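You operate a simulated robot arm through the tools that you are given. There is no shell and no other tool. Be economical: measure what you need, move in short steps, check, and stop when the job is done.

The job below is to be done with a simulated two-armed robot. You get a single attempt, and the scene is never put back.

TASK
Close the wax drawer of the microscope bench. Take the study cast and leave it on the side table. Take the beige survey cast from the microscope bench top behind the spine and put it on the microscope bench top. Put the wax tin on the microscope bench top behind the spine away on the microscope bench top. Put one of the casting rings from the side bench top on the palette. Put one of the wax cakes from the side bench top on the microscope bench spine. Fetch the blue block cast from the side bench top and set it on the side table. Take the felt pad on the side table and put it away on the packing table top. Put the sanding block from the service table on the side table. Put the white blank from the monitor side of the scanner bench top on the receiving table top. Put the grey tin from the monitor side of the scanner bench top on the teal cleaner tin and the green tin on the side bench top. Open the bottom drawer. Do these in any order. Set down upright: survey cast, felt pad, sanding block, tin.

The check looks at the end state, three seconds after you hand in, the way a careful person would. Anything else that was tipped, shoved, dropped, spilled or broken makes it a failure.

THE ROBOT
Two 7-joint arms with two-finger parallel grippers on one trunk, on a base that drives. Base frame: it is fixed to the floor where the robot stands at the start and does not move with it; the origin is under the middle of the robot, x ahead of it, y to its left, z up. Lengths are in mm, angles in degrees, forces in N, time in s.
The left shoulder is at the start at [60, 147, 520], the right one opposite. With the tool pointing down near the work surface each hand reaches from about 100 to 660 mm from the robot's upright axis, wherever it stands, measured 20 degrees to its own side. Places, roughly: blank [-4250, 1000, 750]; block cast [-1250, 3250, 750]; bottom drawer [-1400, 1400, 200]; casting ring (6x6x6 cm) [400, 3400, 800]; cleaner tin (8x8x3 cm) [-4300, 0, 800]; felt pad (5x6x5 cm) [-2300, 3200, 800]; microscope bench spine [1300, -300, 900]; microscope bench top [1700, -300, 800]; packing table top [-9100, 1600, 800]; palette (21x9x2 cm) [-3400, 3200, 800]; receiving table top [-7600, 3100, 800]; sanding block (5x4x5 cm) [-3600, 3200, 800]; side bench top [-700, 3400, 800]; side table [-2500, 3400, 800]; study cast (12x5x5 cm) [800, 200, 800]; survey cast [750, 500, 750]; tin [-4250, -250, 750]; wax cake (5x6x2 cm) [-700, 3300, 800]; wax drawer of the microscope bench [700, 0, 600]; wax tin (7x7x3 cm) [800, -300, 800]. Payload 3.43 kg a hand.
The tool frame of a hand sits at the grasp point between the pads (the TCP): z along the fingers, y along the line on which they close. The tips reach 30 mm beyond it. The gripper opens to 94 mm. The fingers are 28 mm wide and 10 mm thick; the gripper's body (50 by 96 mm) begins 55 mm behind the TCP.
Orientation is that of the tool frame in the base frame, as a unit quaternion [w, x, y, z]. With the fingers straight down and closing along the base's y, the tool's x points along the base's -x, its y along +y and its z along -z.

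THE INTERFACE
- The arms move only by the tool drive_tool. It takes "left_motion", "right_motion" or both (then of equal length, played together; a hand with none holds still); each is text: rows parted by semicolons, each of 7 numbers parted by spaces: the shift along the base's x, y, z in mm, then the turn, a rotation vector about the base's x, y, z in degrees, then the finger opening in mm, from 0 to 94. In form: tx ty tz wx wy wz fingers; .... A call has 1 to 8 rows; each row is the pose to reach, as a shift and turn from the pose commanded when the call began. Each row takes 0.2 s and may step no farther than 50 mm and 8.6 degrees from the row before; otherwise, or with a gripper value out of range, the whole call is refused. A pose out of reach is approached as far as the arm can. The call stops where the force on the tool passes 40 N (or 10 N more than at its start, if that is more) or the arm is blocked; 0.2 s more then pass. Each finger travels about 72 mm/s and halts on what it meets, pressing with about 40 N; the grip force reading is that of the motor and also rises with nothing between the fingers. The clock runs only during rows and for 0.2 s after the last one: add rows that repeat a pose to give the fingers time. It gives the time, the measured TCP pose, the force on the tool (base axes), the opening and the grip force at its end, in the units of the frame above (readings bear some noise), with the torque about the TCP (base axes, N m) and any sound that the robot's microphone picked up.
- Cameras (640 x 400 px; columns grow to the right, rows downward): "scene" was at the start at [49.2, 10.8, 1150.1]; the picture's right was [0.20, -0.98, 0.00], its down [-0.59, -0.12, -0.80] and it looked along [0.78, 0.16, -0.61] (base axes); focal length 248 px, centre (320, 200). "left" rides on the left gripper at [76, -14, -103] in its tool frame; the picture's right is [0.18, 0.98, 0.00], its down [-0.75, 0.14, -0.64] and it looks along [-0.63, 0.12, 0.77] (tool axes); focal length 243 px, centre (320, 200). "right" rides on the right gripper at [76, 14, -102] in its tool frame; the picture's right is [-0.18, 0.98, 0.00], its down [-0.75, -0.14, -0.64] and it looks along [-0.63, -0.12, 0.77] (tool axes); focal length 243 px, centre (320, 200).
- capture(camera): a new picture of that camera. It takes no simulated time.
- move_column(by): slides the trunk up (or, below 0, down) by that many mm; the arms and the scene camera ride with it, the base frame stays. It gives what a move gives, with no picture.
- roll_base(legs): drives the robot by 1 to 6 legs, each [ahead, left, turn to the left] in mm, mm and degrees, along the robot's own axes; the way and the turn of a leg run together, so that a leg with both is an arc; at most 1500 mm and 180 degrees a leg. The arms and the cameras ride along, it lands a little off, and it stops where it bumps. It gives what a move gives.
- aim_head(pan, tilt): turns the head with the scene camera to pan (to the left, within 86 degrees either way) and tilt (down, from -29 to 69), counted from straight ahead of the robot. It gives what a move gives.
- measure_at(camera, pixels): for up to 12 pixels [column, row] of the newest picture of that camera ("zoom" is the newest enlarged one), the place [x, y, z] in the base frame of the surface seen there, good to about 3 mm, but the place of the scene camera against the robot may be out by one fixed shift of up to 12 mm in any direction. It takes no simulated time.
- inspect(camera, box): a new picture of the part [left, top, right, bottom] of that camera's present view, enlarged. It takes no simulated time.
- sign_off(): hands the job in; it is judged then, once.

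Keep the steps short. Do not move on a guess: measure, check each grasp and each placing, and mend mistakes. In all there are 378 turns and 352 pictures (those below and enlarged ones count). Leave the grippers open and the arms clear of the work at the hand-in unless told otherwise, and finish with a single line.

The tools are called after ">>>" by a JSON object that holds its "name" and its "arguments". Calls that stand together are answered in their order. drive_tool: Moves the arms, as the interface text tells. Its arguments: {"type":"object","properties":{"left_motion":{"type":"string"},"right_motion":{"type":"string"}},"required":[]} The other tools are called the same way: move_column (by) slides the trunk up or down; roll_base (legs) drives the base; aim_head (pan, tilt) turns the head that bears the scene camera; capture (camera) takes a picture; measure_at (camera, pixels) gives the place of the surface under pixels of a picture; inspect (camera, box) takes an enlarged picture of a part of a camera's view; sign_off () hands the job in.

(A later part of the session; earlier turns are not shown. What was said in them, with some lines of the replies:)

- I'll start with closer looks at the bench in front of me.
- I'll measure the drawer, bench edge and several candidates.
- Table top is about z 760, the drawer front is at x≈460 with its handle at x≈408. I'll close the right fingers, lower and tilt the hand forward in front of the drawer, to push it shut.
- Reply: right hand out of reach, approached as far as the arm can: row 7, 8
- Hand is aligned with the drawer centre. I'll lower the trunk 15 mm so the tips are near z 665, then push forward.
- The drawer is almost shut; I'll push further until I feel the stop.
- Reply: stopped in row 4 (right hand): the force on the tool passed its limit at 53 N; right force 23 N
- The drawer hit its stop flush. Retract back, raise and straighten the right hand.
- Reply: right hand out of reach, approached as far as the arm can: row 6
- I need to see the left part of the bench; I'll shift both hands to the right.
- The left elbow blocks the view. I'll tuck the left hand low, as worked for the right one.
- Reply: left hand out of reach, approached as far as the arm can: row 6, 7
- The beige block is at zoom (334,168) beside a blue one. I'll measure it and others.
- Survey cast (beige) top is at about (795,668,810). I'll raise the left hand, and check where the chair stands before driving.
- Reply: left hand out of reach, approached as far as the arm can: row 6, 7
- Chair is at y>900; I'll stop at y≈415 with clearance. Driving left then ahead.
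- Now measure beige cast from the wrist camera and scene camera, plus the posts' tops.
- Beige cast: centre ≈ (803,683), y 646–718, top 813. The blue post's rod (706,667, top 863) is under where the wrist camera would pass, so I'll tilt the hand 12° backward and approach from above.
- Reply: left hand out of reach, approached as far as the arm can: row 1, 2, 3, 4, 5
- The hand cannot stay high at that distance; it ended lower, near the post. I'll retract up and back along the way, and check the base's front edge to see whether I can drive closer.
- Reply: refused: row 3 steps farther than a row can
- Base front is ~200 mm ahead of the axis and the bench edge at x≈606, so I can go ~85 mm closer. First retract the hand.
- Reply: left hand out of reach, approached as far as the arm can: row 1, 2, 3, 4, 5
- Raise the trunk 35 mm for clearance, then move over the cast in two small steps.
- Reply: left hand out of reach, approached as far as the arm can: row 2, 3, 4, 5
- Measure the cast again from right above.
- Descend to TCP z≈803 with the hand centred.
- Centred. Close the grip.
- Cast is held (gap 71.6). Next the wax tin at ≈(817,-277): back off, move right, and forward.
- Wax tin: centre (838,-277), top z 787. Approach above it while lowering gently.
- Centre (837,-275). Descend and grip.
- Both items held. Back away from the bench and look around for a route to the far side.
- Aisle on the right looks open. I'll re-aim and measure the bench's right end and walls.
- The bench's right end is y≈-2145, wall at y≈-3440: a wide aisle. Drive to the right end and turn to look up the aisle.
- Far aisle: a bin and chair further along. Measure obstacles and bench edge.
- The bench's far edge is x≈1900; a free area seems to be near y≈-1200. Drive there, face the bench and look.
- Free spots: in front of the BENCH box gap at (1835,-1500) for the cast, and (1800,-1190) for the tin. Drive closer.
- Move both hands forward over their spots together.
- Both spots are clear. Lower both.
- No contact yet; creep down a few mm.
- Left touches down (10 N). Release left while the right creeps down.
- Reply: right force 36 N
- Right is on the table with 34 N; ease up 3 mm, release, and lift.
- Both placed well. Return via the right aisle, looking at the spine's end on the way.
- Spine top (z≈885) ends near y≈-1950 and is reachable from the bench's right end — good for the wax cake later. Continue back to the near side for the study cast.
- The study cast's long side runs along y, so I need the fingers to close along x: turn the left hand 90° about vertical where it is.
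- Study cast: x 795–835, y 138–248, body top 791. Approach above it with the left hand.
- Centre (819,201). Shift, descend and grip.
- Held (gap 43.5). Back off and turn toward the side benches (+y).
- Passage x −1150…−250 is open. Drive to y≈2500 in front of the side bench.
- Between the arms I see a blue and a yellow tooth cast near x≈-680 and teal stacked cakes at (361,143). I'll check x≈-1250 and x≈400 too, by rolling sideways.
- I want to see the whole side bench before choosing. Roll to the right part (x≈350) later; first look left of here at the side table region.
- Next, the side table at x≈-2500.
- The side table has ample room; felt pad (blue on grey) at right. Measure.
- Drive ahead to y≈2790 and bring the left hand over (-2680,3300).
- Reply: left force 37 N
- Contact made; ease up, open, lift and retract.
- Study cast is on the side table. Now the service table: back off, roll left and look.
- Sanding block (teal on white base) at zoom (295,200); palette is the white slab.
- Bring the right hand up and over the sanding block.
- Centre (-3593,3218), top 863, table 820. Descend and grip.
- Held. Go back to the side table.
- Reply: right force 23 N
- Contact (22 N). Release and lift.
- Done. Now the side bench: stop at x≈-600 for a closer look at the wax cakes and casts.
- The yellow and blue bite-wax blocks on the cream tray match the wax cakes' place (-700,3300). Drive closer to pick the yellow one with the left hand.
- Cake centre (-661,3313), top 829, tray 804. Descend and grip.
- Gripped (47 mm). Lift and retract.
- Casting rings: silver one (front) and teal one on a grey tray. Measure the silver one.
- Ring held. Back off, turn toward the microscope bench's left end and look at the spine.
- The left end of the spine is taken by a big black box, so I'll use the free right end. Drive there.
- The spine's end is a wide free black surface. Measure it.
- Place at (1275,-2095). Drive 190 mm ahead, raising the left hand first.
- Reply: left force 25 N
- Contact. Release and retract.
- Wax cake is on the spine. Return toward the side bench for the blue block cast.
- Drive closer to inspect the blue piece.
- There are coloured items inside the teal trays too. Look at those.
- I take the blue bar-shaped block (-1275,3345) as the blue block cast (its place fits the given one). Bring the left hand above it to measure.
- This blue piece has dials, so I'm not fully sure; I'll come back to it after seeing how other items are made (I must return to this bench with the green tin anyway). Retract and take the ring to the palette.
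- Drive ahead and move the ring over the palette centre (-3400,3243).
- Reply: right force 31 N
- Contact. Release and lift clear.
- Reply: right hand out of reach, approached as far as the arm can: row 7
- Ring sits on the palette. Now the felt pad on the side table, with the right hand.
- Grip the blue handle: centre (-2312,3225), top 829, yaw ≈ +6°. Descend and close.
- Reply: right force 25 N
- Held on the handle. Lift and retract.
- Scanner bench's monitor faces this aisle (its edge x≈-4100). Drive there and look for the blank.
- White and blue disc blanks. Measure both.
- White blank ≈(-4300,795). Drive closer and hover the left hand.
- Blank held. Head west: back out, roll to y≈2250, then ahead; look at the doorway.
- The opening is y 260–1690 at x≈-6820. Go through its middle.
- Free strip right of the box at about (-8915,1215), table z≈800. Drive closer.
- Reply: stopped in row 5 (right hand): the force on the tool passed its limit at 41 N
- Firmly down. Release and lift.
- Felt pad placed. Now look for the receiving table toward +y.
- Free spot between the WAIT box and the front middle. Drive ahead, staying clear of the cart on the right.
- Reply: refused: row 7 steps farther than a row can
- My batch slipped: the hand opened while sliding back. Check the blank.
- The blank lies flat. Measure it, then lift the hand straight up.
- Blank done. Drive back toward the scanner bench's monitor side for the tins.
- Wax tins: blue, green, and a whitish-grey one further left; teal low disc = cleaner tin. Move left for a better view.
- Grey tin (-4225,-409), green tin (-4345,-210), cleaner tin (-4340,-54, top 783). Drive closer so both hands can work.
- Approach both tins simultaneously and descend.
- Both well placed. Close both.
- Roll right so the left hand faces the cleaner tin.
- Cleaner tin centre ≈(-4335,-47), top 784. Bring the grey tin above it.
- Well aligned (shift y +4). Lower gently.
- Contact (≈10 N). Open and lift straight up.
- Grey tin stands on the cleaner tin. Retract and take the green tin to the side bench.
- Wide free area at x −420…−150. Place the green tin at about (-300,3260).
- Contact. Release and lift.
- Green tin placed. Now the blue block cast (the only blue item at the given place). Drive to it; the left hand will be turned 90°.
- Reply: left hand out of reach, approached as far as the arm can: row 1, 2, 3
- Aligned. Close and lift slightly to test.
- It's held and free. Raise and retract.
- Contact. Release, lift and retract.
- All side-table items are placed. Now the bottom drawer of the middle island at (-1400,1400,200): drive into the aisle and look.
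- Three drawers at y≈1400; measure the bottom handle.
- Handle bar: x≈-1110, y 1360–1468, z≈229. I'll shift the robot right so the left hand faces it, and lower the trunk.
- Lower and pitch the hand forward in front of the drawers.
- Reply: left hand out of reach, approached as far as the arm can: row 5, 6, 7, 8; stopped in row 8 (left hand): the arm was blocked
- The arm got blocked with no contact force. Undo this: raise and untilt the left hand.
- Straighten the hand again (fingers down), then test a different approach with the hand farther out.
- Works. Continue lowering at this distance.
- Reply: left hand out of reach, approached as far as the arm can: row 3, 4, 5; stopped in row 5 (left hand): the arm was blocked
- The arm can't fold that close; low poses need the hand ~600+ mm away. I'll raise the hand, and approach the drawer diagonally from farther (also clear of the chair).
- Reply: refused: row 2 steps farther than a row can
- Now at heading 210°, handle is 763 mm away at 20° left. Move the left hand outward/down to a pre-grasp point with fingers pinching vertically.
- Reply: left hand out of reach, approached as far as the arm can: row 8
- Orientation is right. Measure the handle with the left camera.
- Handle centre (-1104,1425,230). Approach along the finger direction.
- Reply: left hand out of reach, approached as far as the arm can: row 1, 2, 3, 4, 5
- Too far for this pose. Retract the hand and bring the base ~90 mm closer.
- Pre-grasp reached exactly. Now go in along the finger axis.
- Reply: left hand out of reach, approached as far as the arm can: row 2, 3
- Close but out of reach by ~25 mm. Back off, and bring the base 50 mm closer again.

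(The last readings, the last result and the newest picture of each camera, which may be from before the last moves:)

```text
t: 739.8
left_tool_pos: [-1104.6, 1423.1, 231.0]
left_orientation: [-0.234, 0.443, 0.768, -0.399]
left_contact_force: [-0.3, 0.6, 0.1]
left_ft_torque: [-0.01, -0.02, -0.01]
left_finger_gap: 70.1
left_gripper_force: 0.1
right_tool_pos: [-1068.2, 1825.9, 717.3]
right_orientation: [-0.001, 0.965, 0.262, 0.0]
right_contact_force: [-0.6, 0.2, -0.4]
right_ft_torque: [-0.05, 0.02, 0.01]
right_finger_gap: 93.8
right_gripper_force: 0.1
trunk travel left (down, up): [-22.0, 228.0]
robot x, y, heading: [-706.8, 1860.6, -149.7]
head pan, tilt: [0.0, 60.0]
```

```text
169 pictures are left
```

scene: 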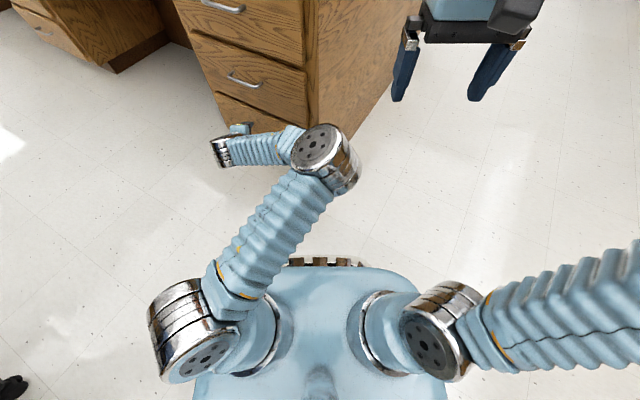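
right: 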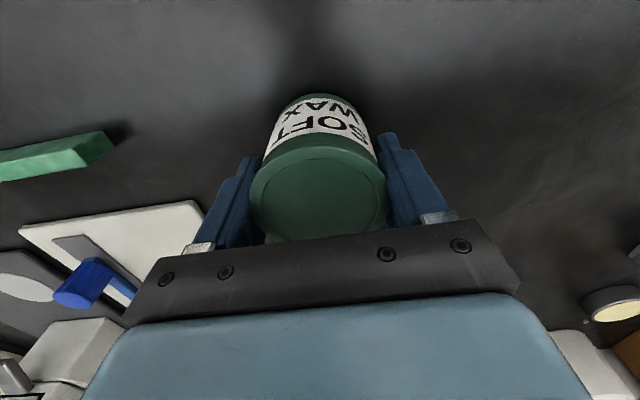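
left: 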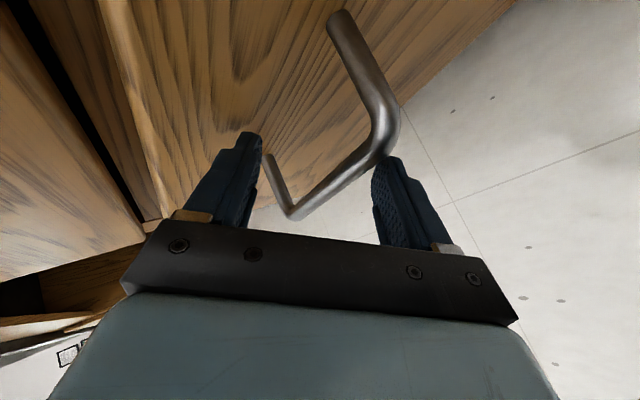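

Bar is between the fingers. Close the grip.

>>> {"name": "drive_tool", "arguments": {"left_motion": "0 0 0 0 0 0 40; 0 0 0 0 0 0 15; 0 0 0 0 0 0 0; 0 0 0 0 0 0 0; 0 0 0 0 0 0 0"}}

>>> {"name": "capture", "arguments": {"camera": "left"}}

```text
t: 740.7
left_tool_pos: [-1101.9, 1425.4, 226.2]
left_orientation: [-0.228, 0.447, 0.77, -0.393]
left_contact_force: [-0.6, -4.9, -14.6]
left_ft_torque: [-1.14, 0.02, -0.76]
left_finger_gap: 21.7
left_gripper_force: 44.7
right_tool_pos: [-1069.5, 1825.1, 716.5]
right_orientation: [-0.001, 0.965, 0.261, -0.001]
right_contact_force: [-0.3, -0.2, 0.6]
right_ft_torque: [0.0, -0.03, 0.01]
right_finger_gap: 94.1
right_gripper_force: 0.0
trunk travel left (down, up): [-22.0, 228.0]
robot x, y, heading: [-703.9, 1861.8, -149.7]
head pan, tilt: [0.0, 60.0]
stopped in row 4 (left hand): the force on the tool passed its limit at 42 N (the readings are from after the stop); the commanded pose is now the measured one
```

```text
168 pictures are left
```

left: 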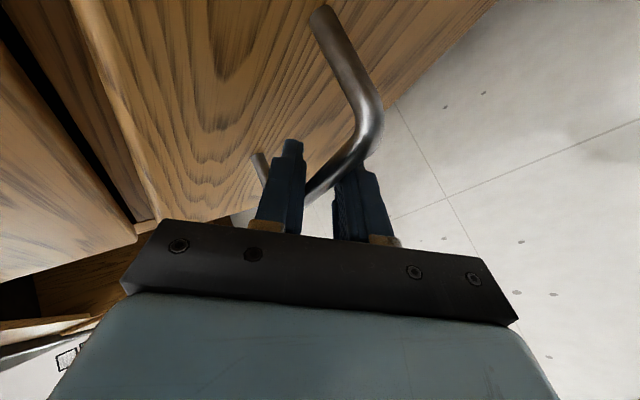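

Gripped. Pull by driving the base along +x 100 mm.

>>> {"name": "roll_base", "arguments": {"legs": [[-86, 50, 0]]}}

>>> {"name": "capture", "arguments": {"camera": "left"}}

```text
t: 741.9
left_tool_pos: [-1001.5, 1425.1, 225.7]
left_orientation: [-0.228, 0.447, 0.771, -0.394]
left_contact_force: [-1.9, 2.8, -23.3]
left_ft_torque: [-1.36, -0.02, -0.83]
left_finger_gap: 21.8
left_gripper_force: 45.6
right_tool_pos: [-969.5, 1824.4, 717.2]
right_orientation: [-0.001, 0.965, 0.262, 0.001]
right_contact_force: [0.2, -0.2, -0.8]
right_ft_torque: [-0.03, -0.02, 0.0]
right_finger_gap: 93.8
right_gripper_force: 0.0
trunk travel left (down, up): [-22.0, 228.0]
robot x, y, heading: [-607.0, 1854.7, -149.6]
head pan, tilt: [0.0, 60.0]
```

```text
167 pictures are left
```

left: 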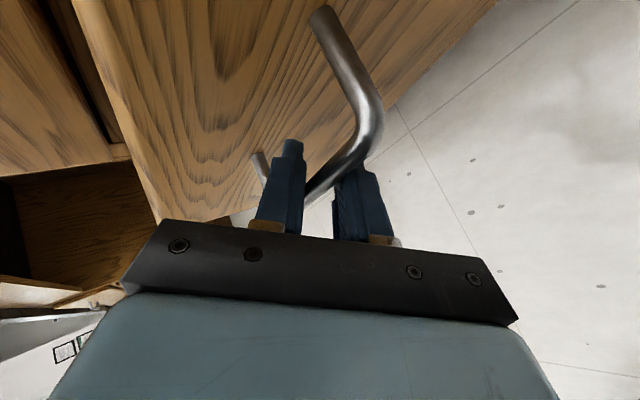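

The drawer follows. Pull another 120 mm.

>>> {"name": "roll_base", "arguments": {"legs": [[-104, 60, 0]]}}

>>> {"name": "capture", "arguments": {"camera": "left"}}

>>> {"name": "capture", "arguments": {"camera": "scene"}}

```text
t: 743.7
left_tool_pos: [-881.1, 1424.5, 224.5]
left_orientation: [-0.225, 0.448, 0.77, -0.394]
left_contact_force: [-1.2, -4.0, -5.5]
left_ft_torque: [-1.4, -0.01, -0.84]
left_finger_gap: 21.8
left_gripper_force: 44.9
right_tool_pos: [-849.4, 1827.1, 716.6]
right_orientation: [-0.001, 0.965, 0.261, -0.001]
right_contact_force: [0.1, 0.5, -0.6]
right_ft_torque: [0.0, -0.03, -0.01]
right_finger_gap: 93.9
right_gripper_force: 0.0
trunk travel left (down, up): [-22.0, 228.0]
robot x, y, heading: [-489.9, 1856.8, -149.7]
head pan, tilt: [0.0, 60.0]
stopped in leg 1: the force on the tool passed its limit at 41 N (the readings are from after the stop); the commanded pose is now the measured one
```

```text
166 pictures are left
```

left: 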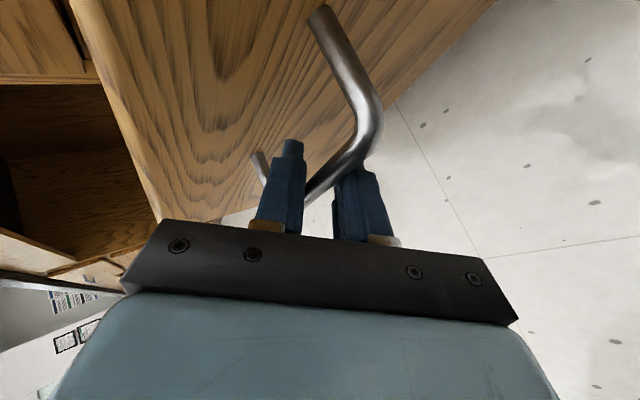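

```text
165 pictures are left
```

scene: 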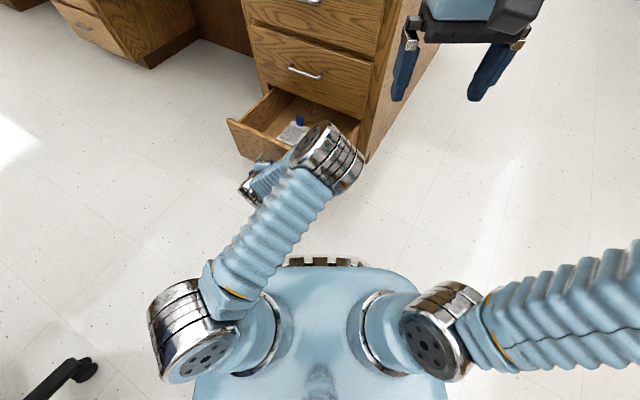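

Opened 221 mm with a force limit. Try a bit more to check for the stop.

>>> {"name": "roll_base", "arguments": {"legs": [[-43, 25, 0]]}}

```text
t: 744.6
left_tool_pos: [-830.4, 1424.0, 226.1]
left_orientation: [-0.225, 0.446, 0.771, -0.395]
left_contact_force: [-2.3, -9.1, -7.9]
left_ft_torque: [-1.2, 0.02, -1.19]
left_finger_gap: 21.8
left_gripper_force: 45.2
right_tool_pos: [-800.0, 1827.0, 717.3]
right_orientation: [-0.001, 0.965, 0.262, -0.001]
right_contact_force: [0.2, 0.3, 1.1]
right_ft_torque: [0.03, -0.01, -0.02]
right_finger_gap: 93.8
right_gripper_force: 0.1
trunk travel left (down, up): [-22.0, 228.0]
robot x, y, heading: [-435.5, 1860.3, -149.7]
head pan, tilt: [0.0, 60.0]
```

Still sliding freely. Pull 60 mm more.

>>> {"name": "roll_base", "arguments": {"legs": [[-52, 30, 0]]}}

>>> {"name": "capture", "arguments": {"camera": "scene"}}

```text
t: 745.6
left_tool_pos: [-771.0, 1424.9, 224.9]
left_orientation: [-0.225, 0.446, 0.771, -0.394]
left_contact_force: [-1.8, -12.0, -8.3]
left_ft_torque: [-1.24, -0.05, -1.2]
left_finger_gap: 21.9
left_gripper_force: 45.3
right_tool_pos: [-740.0, 1827.3, 717.8]
right_orientation: [0.0, 0.965, 0.261, -0.001]
right_contact_force: [0.2, 0.8, 0.1]
right_ft_torque: [-0.02, 0.01, -0.02]
right_finger_gap: 94.2
right_gripper_force: 0.2
trunk travel left (down, up): [-22.0, 228.0]
robot x, y, heading: [-379.0, 1855.5, -149.6]
head pan, tilt: [0.0, 60.0]
```

```text
164 pictures are left
```

scene: 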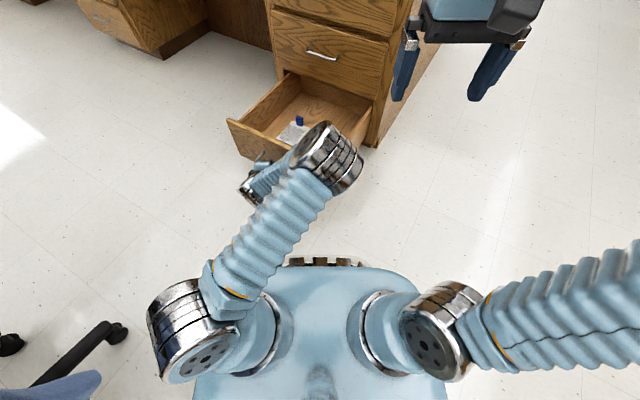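

Opened 331 mm. Check with a small arm pull whether there is travel left.

>>> {"name": "drive_tool", "arguments": {"left_motion": "15 0 0 0 0 0 0; 30 0 0 0 0 0 0; 45 0 0 0 0 0 0"}}

```text
t: 746.0
left_tool_pos: [-762.0, 1425.8, 225.2]
left_orientation: [-0.229, 0.449, 0.767, -0.397]
left_contact_force: [-6.2, -7.3, -14.8]
left_ft_torque: [-1.27, 0.01, -0.75]
left_finger_gap: 21.6
left_gripper_force: 44.9
right_tool_pos: [-740.5, 1826.8, 717.3]
right_orientation: [-0.001, 0.965, 0.261, -0.001]
right_contact_force: [0.1, 0.7, 0.3]
right_ft_torque: [-0.05, 0.03, 0.01]
right_finger_gap: 93.7
right_gripper_force: 0.2
trunk travel left (down, up): [-22.0, 228.0]
robot x, y, heading: [-376.5, 1856.7, -149.8]
head pan, tilt: [0.0, 60.0]
stopped in row 2 (left hand): the force on the tool passed its limit at 53 N (the readings are from after the stop); the commanded pose is now the measured one
```

Stop reached at ~340 mm: fully open. Release and back the hand off along its axis.

>>> {"name": "drive_tool", "arguments": {"left_motion": "0 0 0 0 0 0 40; 0 0 0 0 0 0 70; 0 0 0 0 0 0 70; 0 0 0 0 0 0 70"}}

>>> {"name": "drive_tool", "arguments": {"left_motion": "14 8 12 0 0 0 70; 28 16 23 0 0 0 70; 42 25 35 0 0 0 70; 57 33 46 0 0 0 70"}}

>>> {"name": "capture", "arguments": {"camera": "left"}}

```text
t: 747.0
left_tool_pos: [-760.3, 1424.9, 227.4]
left_orientation: [-0.229, 0.447, 0.768, -0.398]
left_contact_force: [-0.3, -0.4, 0.6]
left_ft_torque: [0.04, 0.02, 0.0]
left_finger_gap: 70.1
left_gripper_force: 0.1
right_tool_pos: [-740.4, 1828.1, 716.8]
right_orientation: [0.0, 0.965, 0.261, 0.0]
right_contact_force: [-0.2, 0.1, 0.3]
right_ft_torque: [0.0, -0.05, -0.01]
right_finger_gap: 94.0
right_gripper_force: 0.0
trunk travel left (down, up): [-22.0, 228.0]
robot x, y, heading: [-374.9, 1858.0, -149.6]
head pan, tilt: [0.0, 60.0]
```

```text
t: 748.0
left_tool_pos: [-703.0, 1459.7, 273.6]
left_orientation: [-0.23, 0.448, 0.767, -0.397]
left_contact_force: [-1.7, -0.5, -0.3]
left_ft_torque: [-0.03, 0.01, 0.01]
left_finger_gap: 69.8
left_gripper_force: 0.1
right_tool_pos: [-739.6, 1826.6, 718.0]
right_orientation: [-0.001, 0.965, 0.261, -0.001]
right_contact_force: [0.4, -0.5, -0.6]
right_ft_torque: [-0.02, -0.02, -0.04]
right_finger_gap: 93.9
right_gripper_force: 0.1
trunk travel left (down, up): [-22.0, 228.0]
robot x, y, heading: [-377.9, 1856.5, -149.7]
head pan, tilt: [0.0, 60.0]
```

```text
163 pictures are left
```

left: 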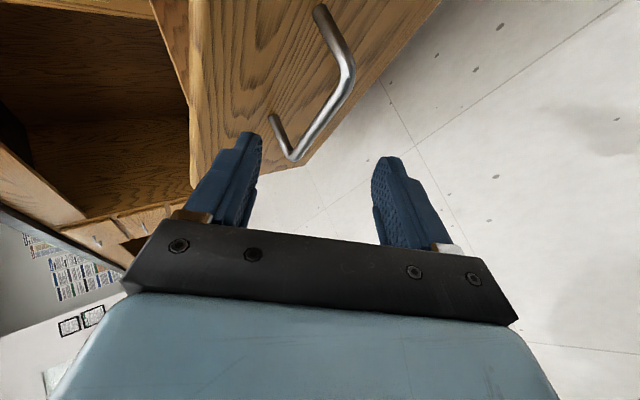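

Clear. Drive away (+y) and look at the drawer.

>>> {"name": "roll_base", "arguments": {"legs": [[-177, -302, 0]]}}

>>> {"name": "move_column", "arguments": {"by": 200}}

>>> {"name": "aim_head", "arguments": {"pan": 15, "tilt": 45}}

>>> {"name": "capture", "arguments": {"camera": "scene"}}

```text
t: 750.3
left_tool_pos: [-701.2, 1809.6, 272.9]
left_orientation: [-0.228, 0.447, 0.768, -0.398]
left_contact_force: [-0.2, 1.6, 0.9]
left_ft_torque: [-0.03, 0.01, 0.0]
left_finger_gap: 70.1
left_gripper_force: 0.0
right_tool_pos: [-737.4, 2178.2, 716.7]
right_orientation: [-0.001, 0.965, 0.263, 0.0]
right_contact_force: [-0.2, -0.6, -0.4]
right_ft_torque: [0.01, 0.02, -0.02]
right_finger_gap: 94.0
right_gripper_force: 0.0
trunk travel left (down, up): [-22.0, 228.0]
robot x, y, heading: [-373.2, 2210.3, -149.5]
head pan, tilt: [0.0, 60.0]
```

```text
t: 752.5
left_tool_pos: [-700.5, 1810.2, 473.1]
left_orientation: [-0.229, 0.446, 0.768, -0.398]
left_contact_force: [0.5, 0.2, -0.5]
left_ft_torque: [0.01, -0.01, -0.03]
left_finger_gap: 70.0
left_gripper_force: 0.0
right_tool_pos: [-738.0, 2177.3, 917.2]
right_orientation: [-0.001, 0.965, 0.263, 0.001]
right_contact_force: [-0.4, 0.7, 0.1]
right_ft_torque: [0.0, 0.02, -0.01]
right_finger_gap: 93.9
right_gripper_force: 0.1
trunk travel left (down, up): [-222.0, 28.0]
robot x, y, heading: [-375.3, 2208.4, -149.5]
head pan, tilt: [0.0, 60.0]
```

```text
t: 753.2
left_tool_pos: [-700.4, 1809.6, 473.5]
left_orientation: [-0.228, 0.446, 0.769, -0.397]
left_contact_force: [-0.3, -0.4, -0.7]
left_ft_torque: [0.01, 0.01, -0.02]
left_finger_gap: 69.9
left_gripper_force: 0.1
right_tool_pos: [-737.7, 2178.8, 917.4]
right_orientation: [0.0, 0.965, 0.263, 0.0]
right_contact_force: [0.9, -0.9, -0.2]
right_ft_torque: [-0.02, -0.02, 0.03]
right_finger_gap: 94.0
right_gripper_force: 0.1
trunk travel left (down, up): [-222.0, 28.0]
robot x, y, heading: [-380.5, 2212.1, -149.5]
head pan, tilt: [15.0, 45.0]
```

```text
162 pictures are left
```

scene: 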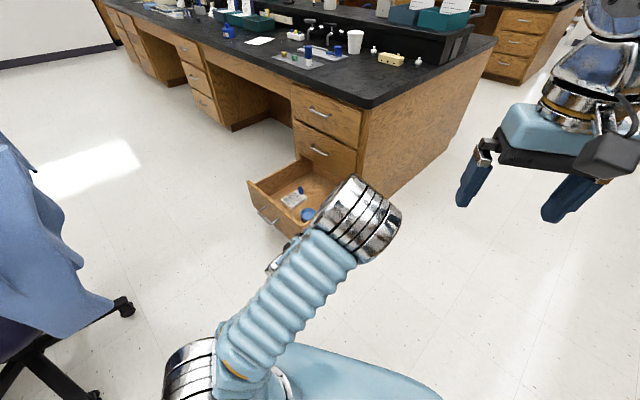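

The bottom drawer is open, both grippers are open and the arms are clear. Handing in.

>>> {"name": "sign_off", "arguments": {}}

```text
The job is handed in.
```

All twelve tasks are carried out and handed in; the blue block cast is the one identification I'm unsure of — I took the blue bar with dials, the only blue piece near the given place.
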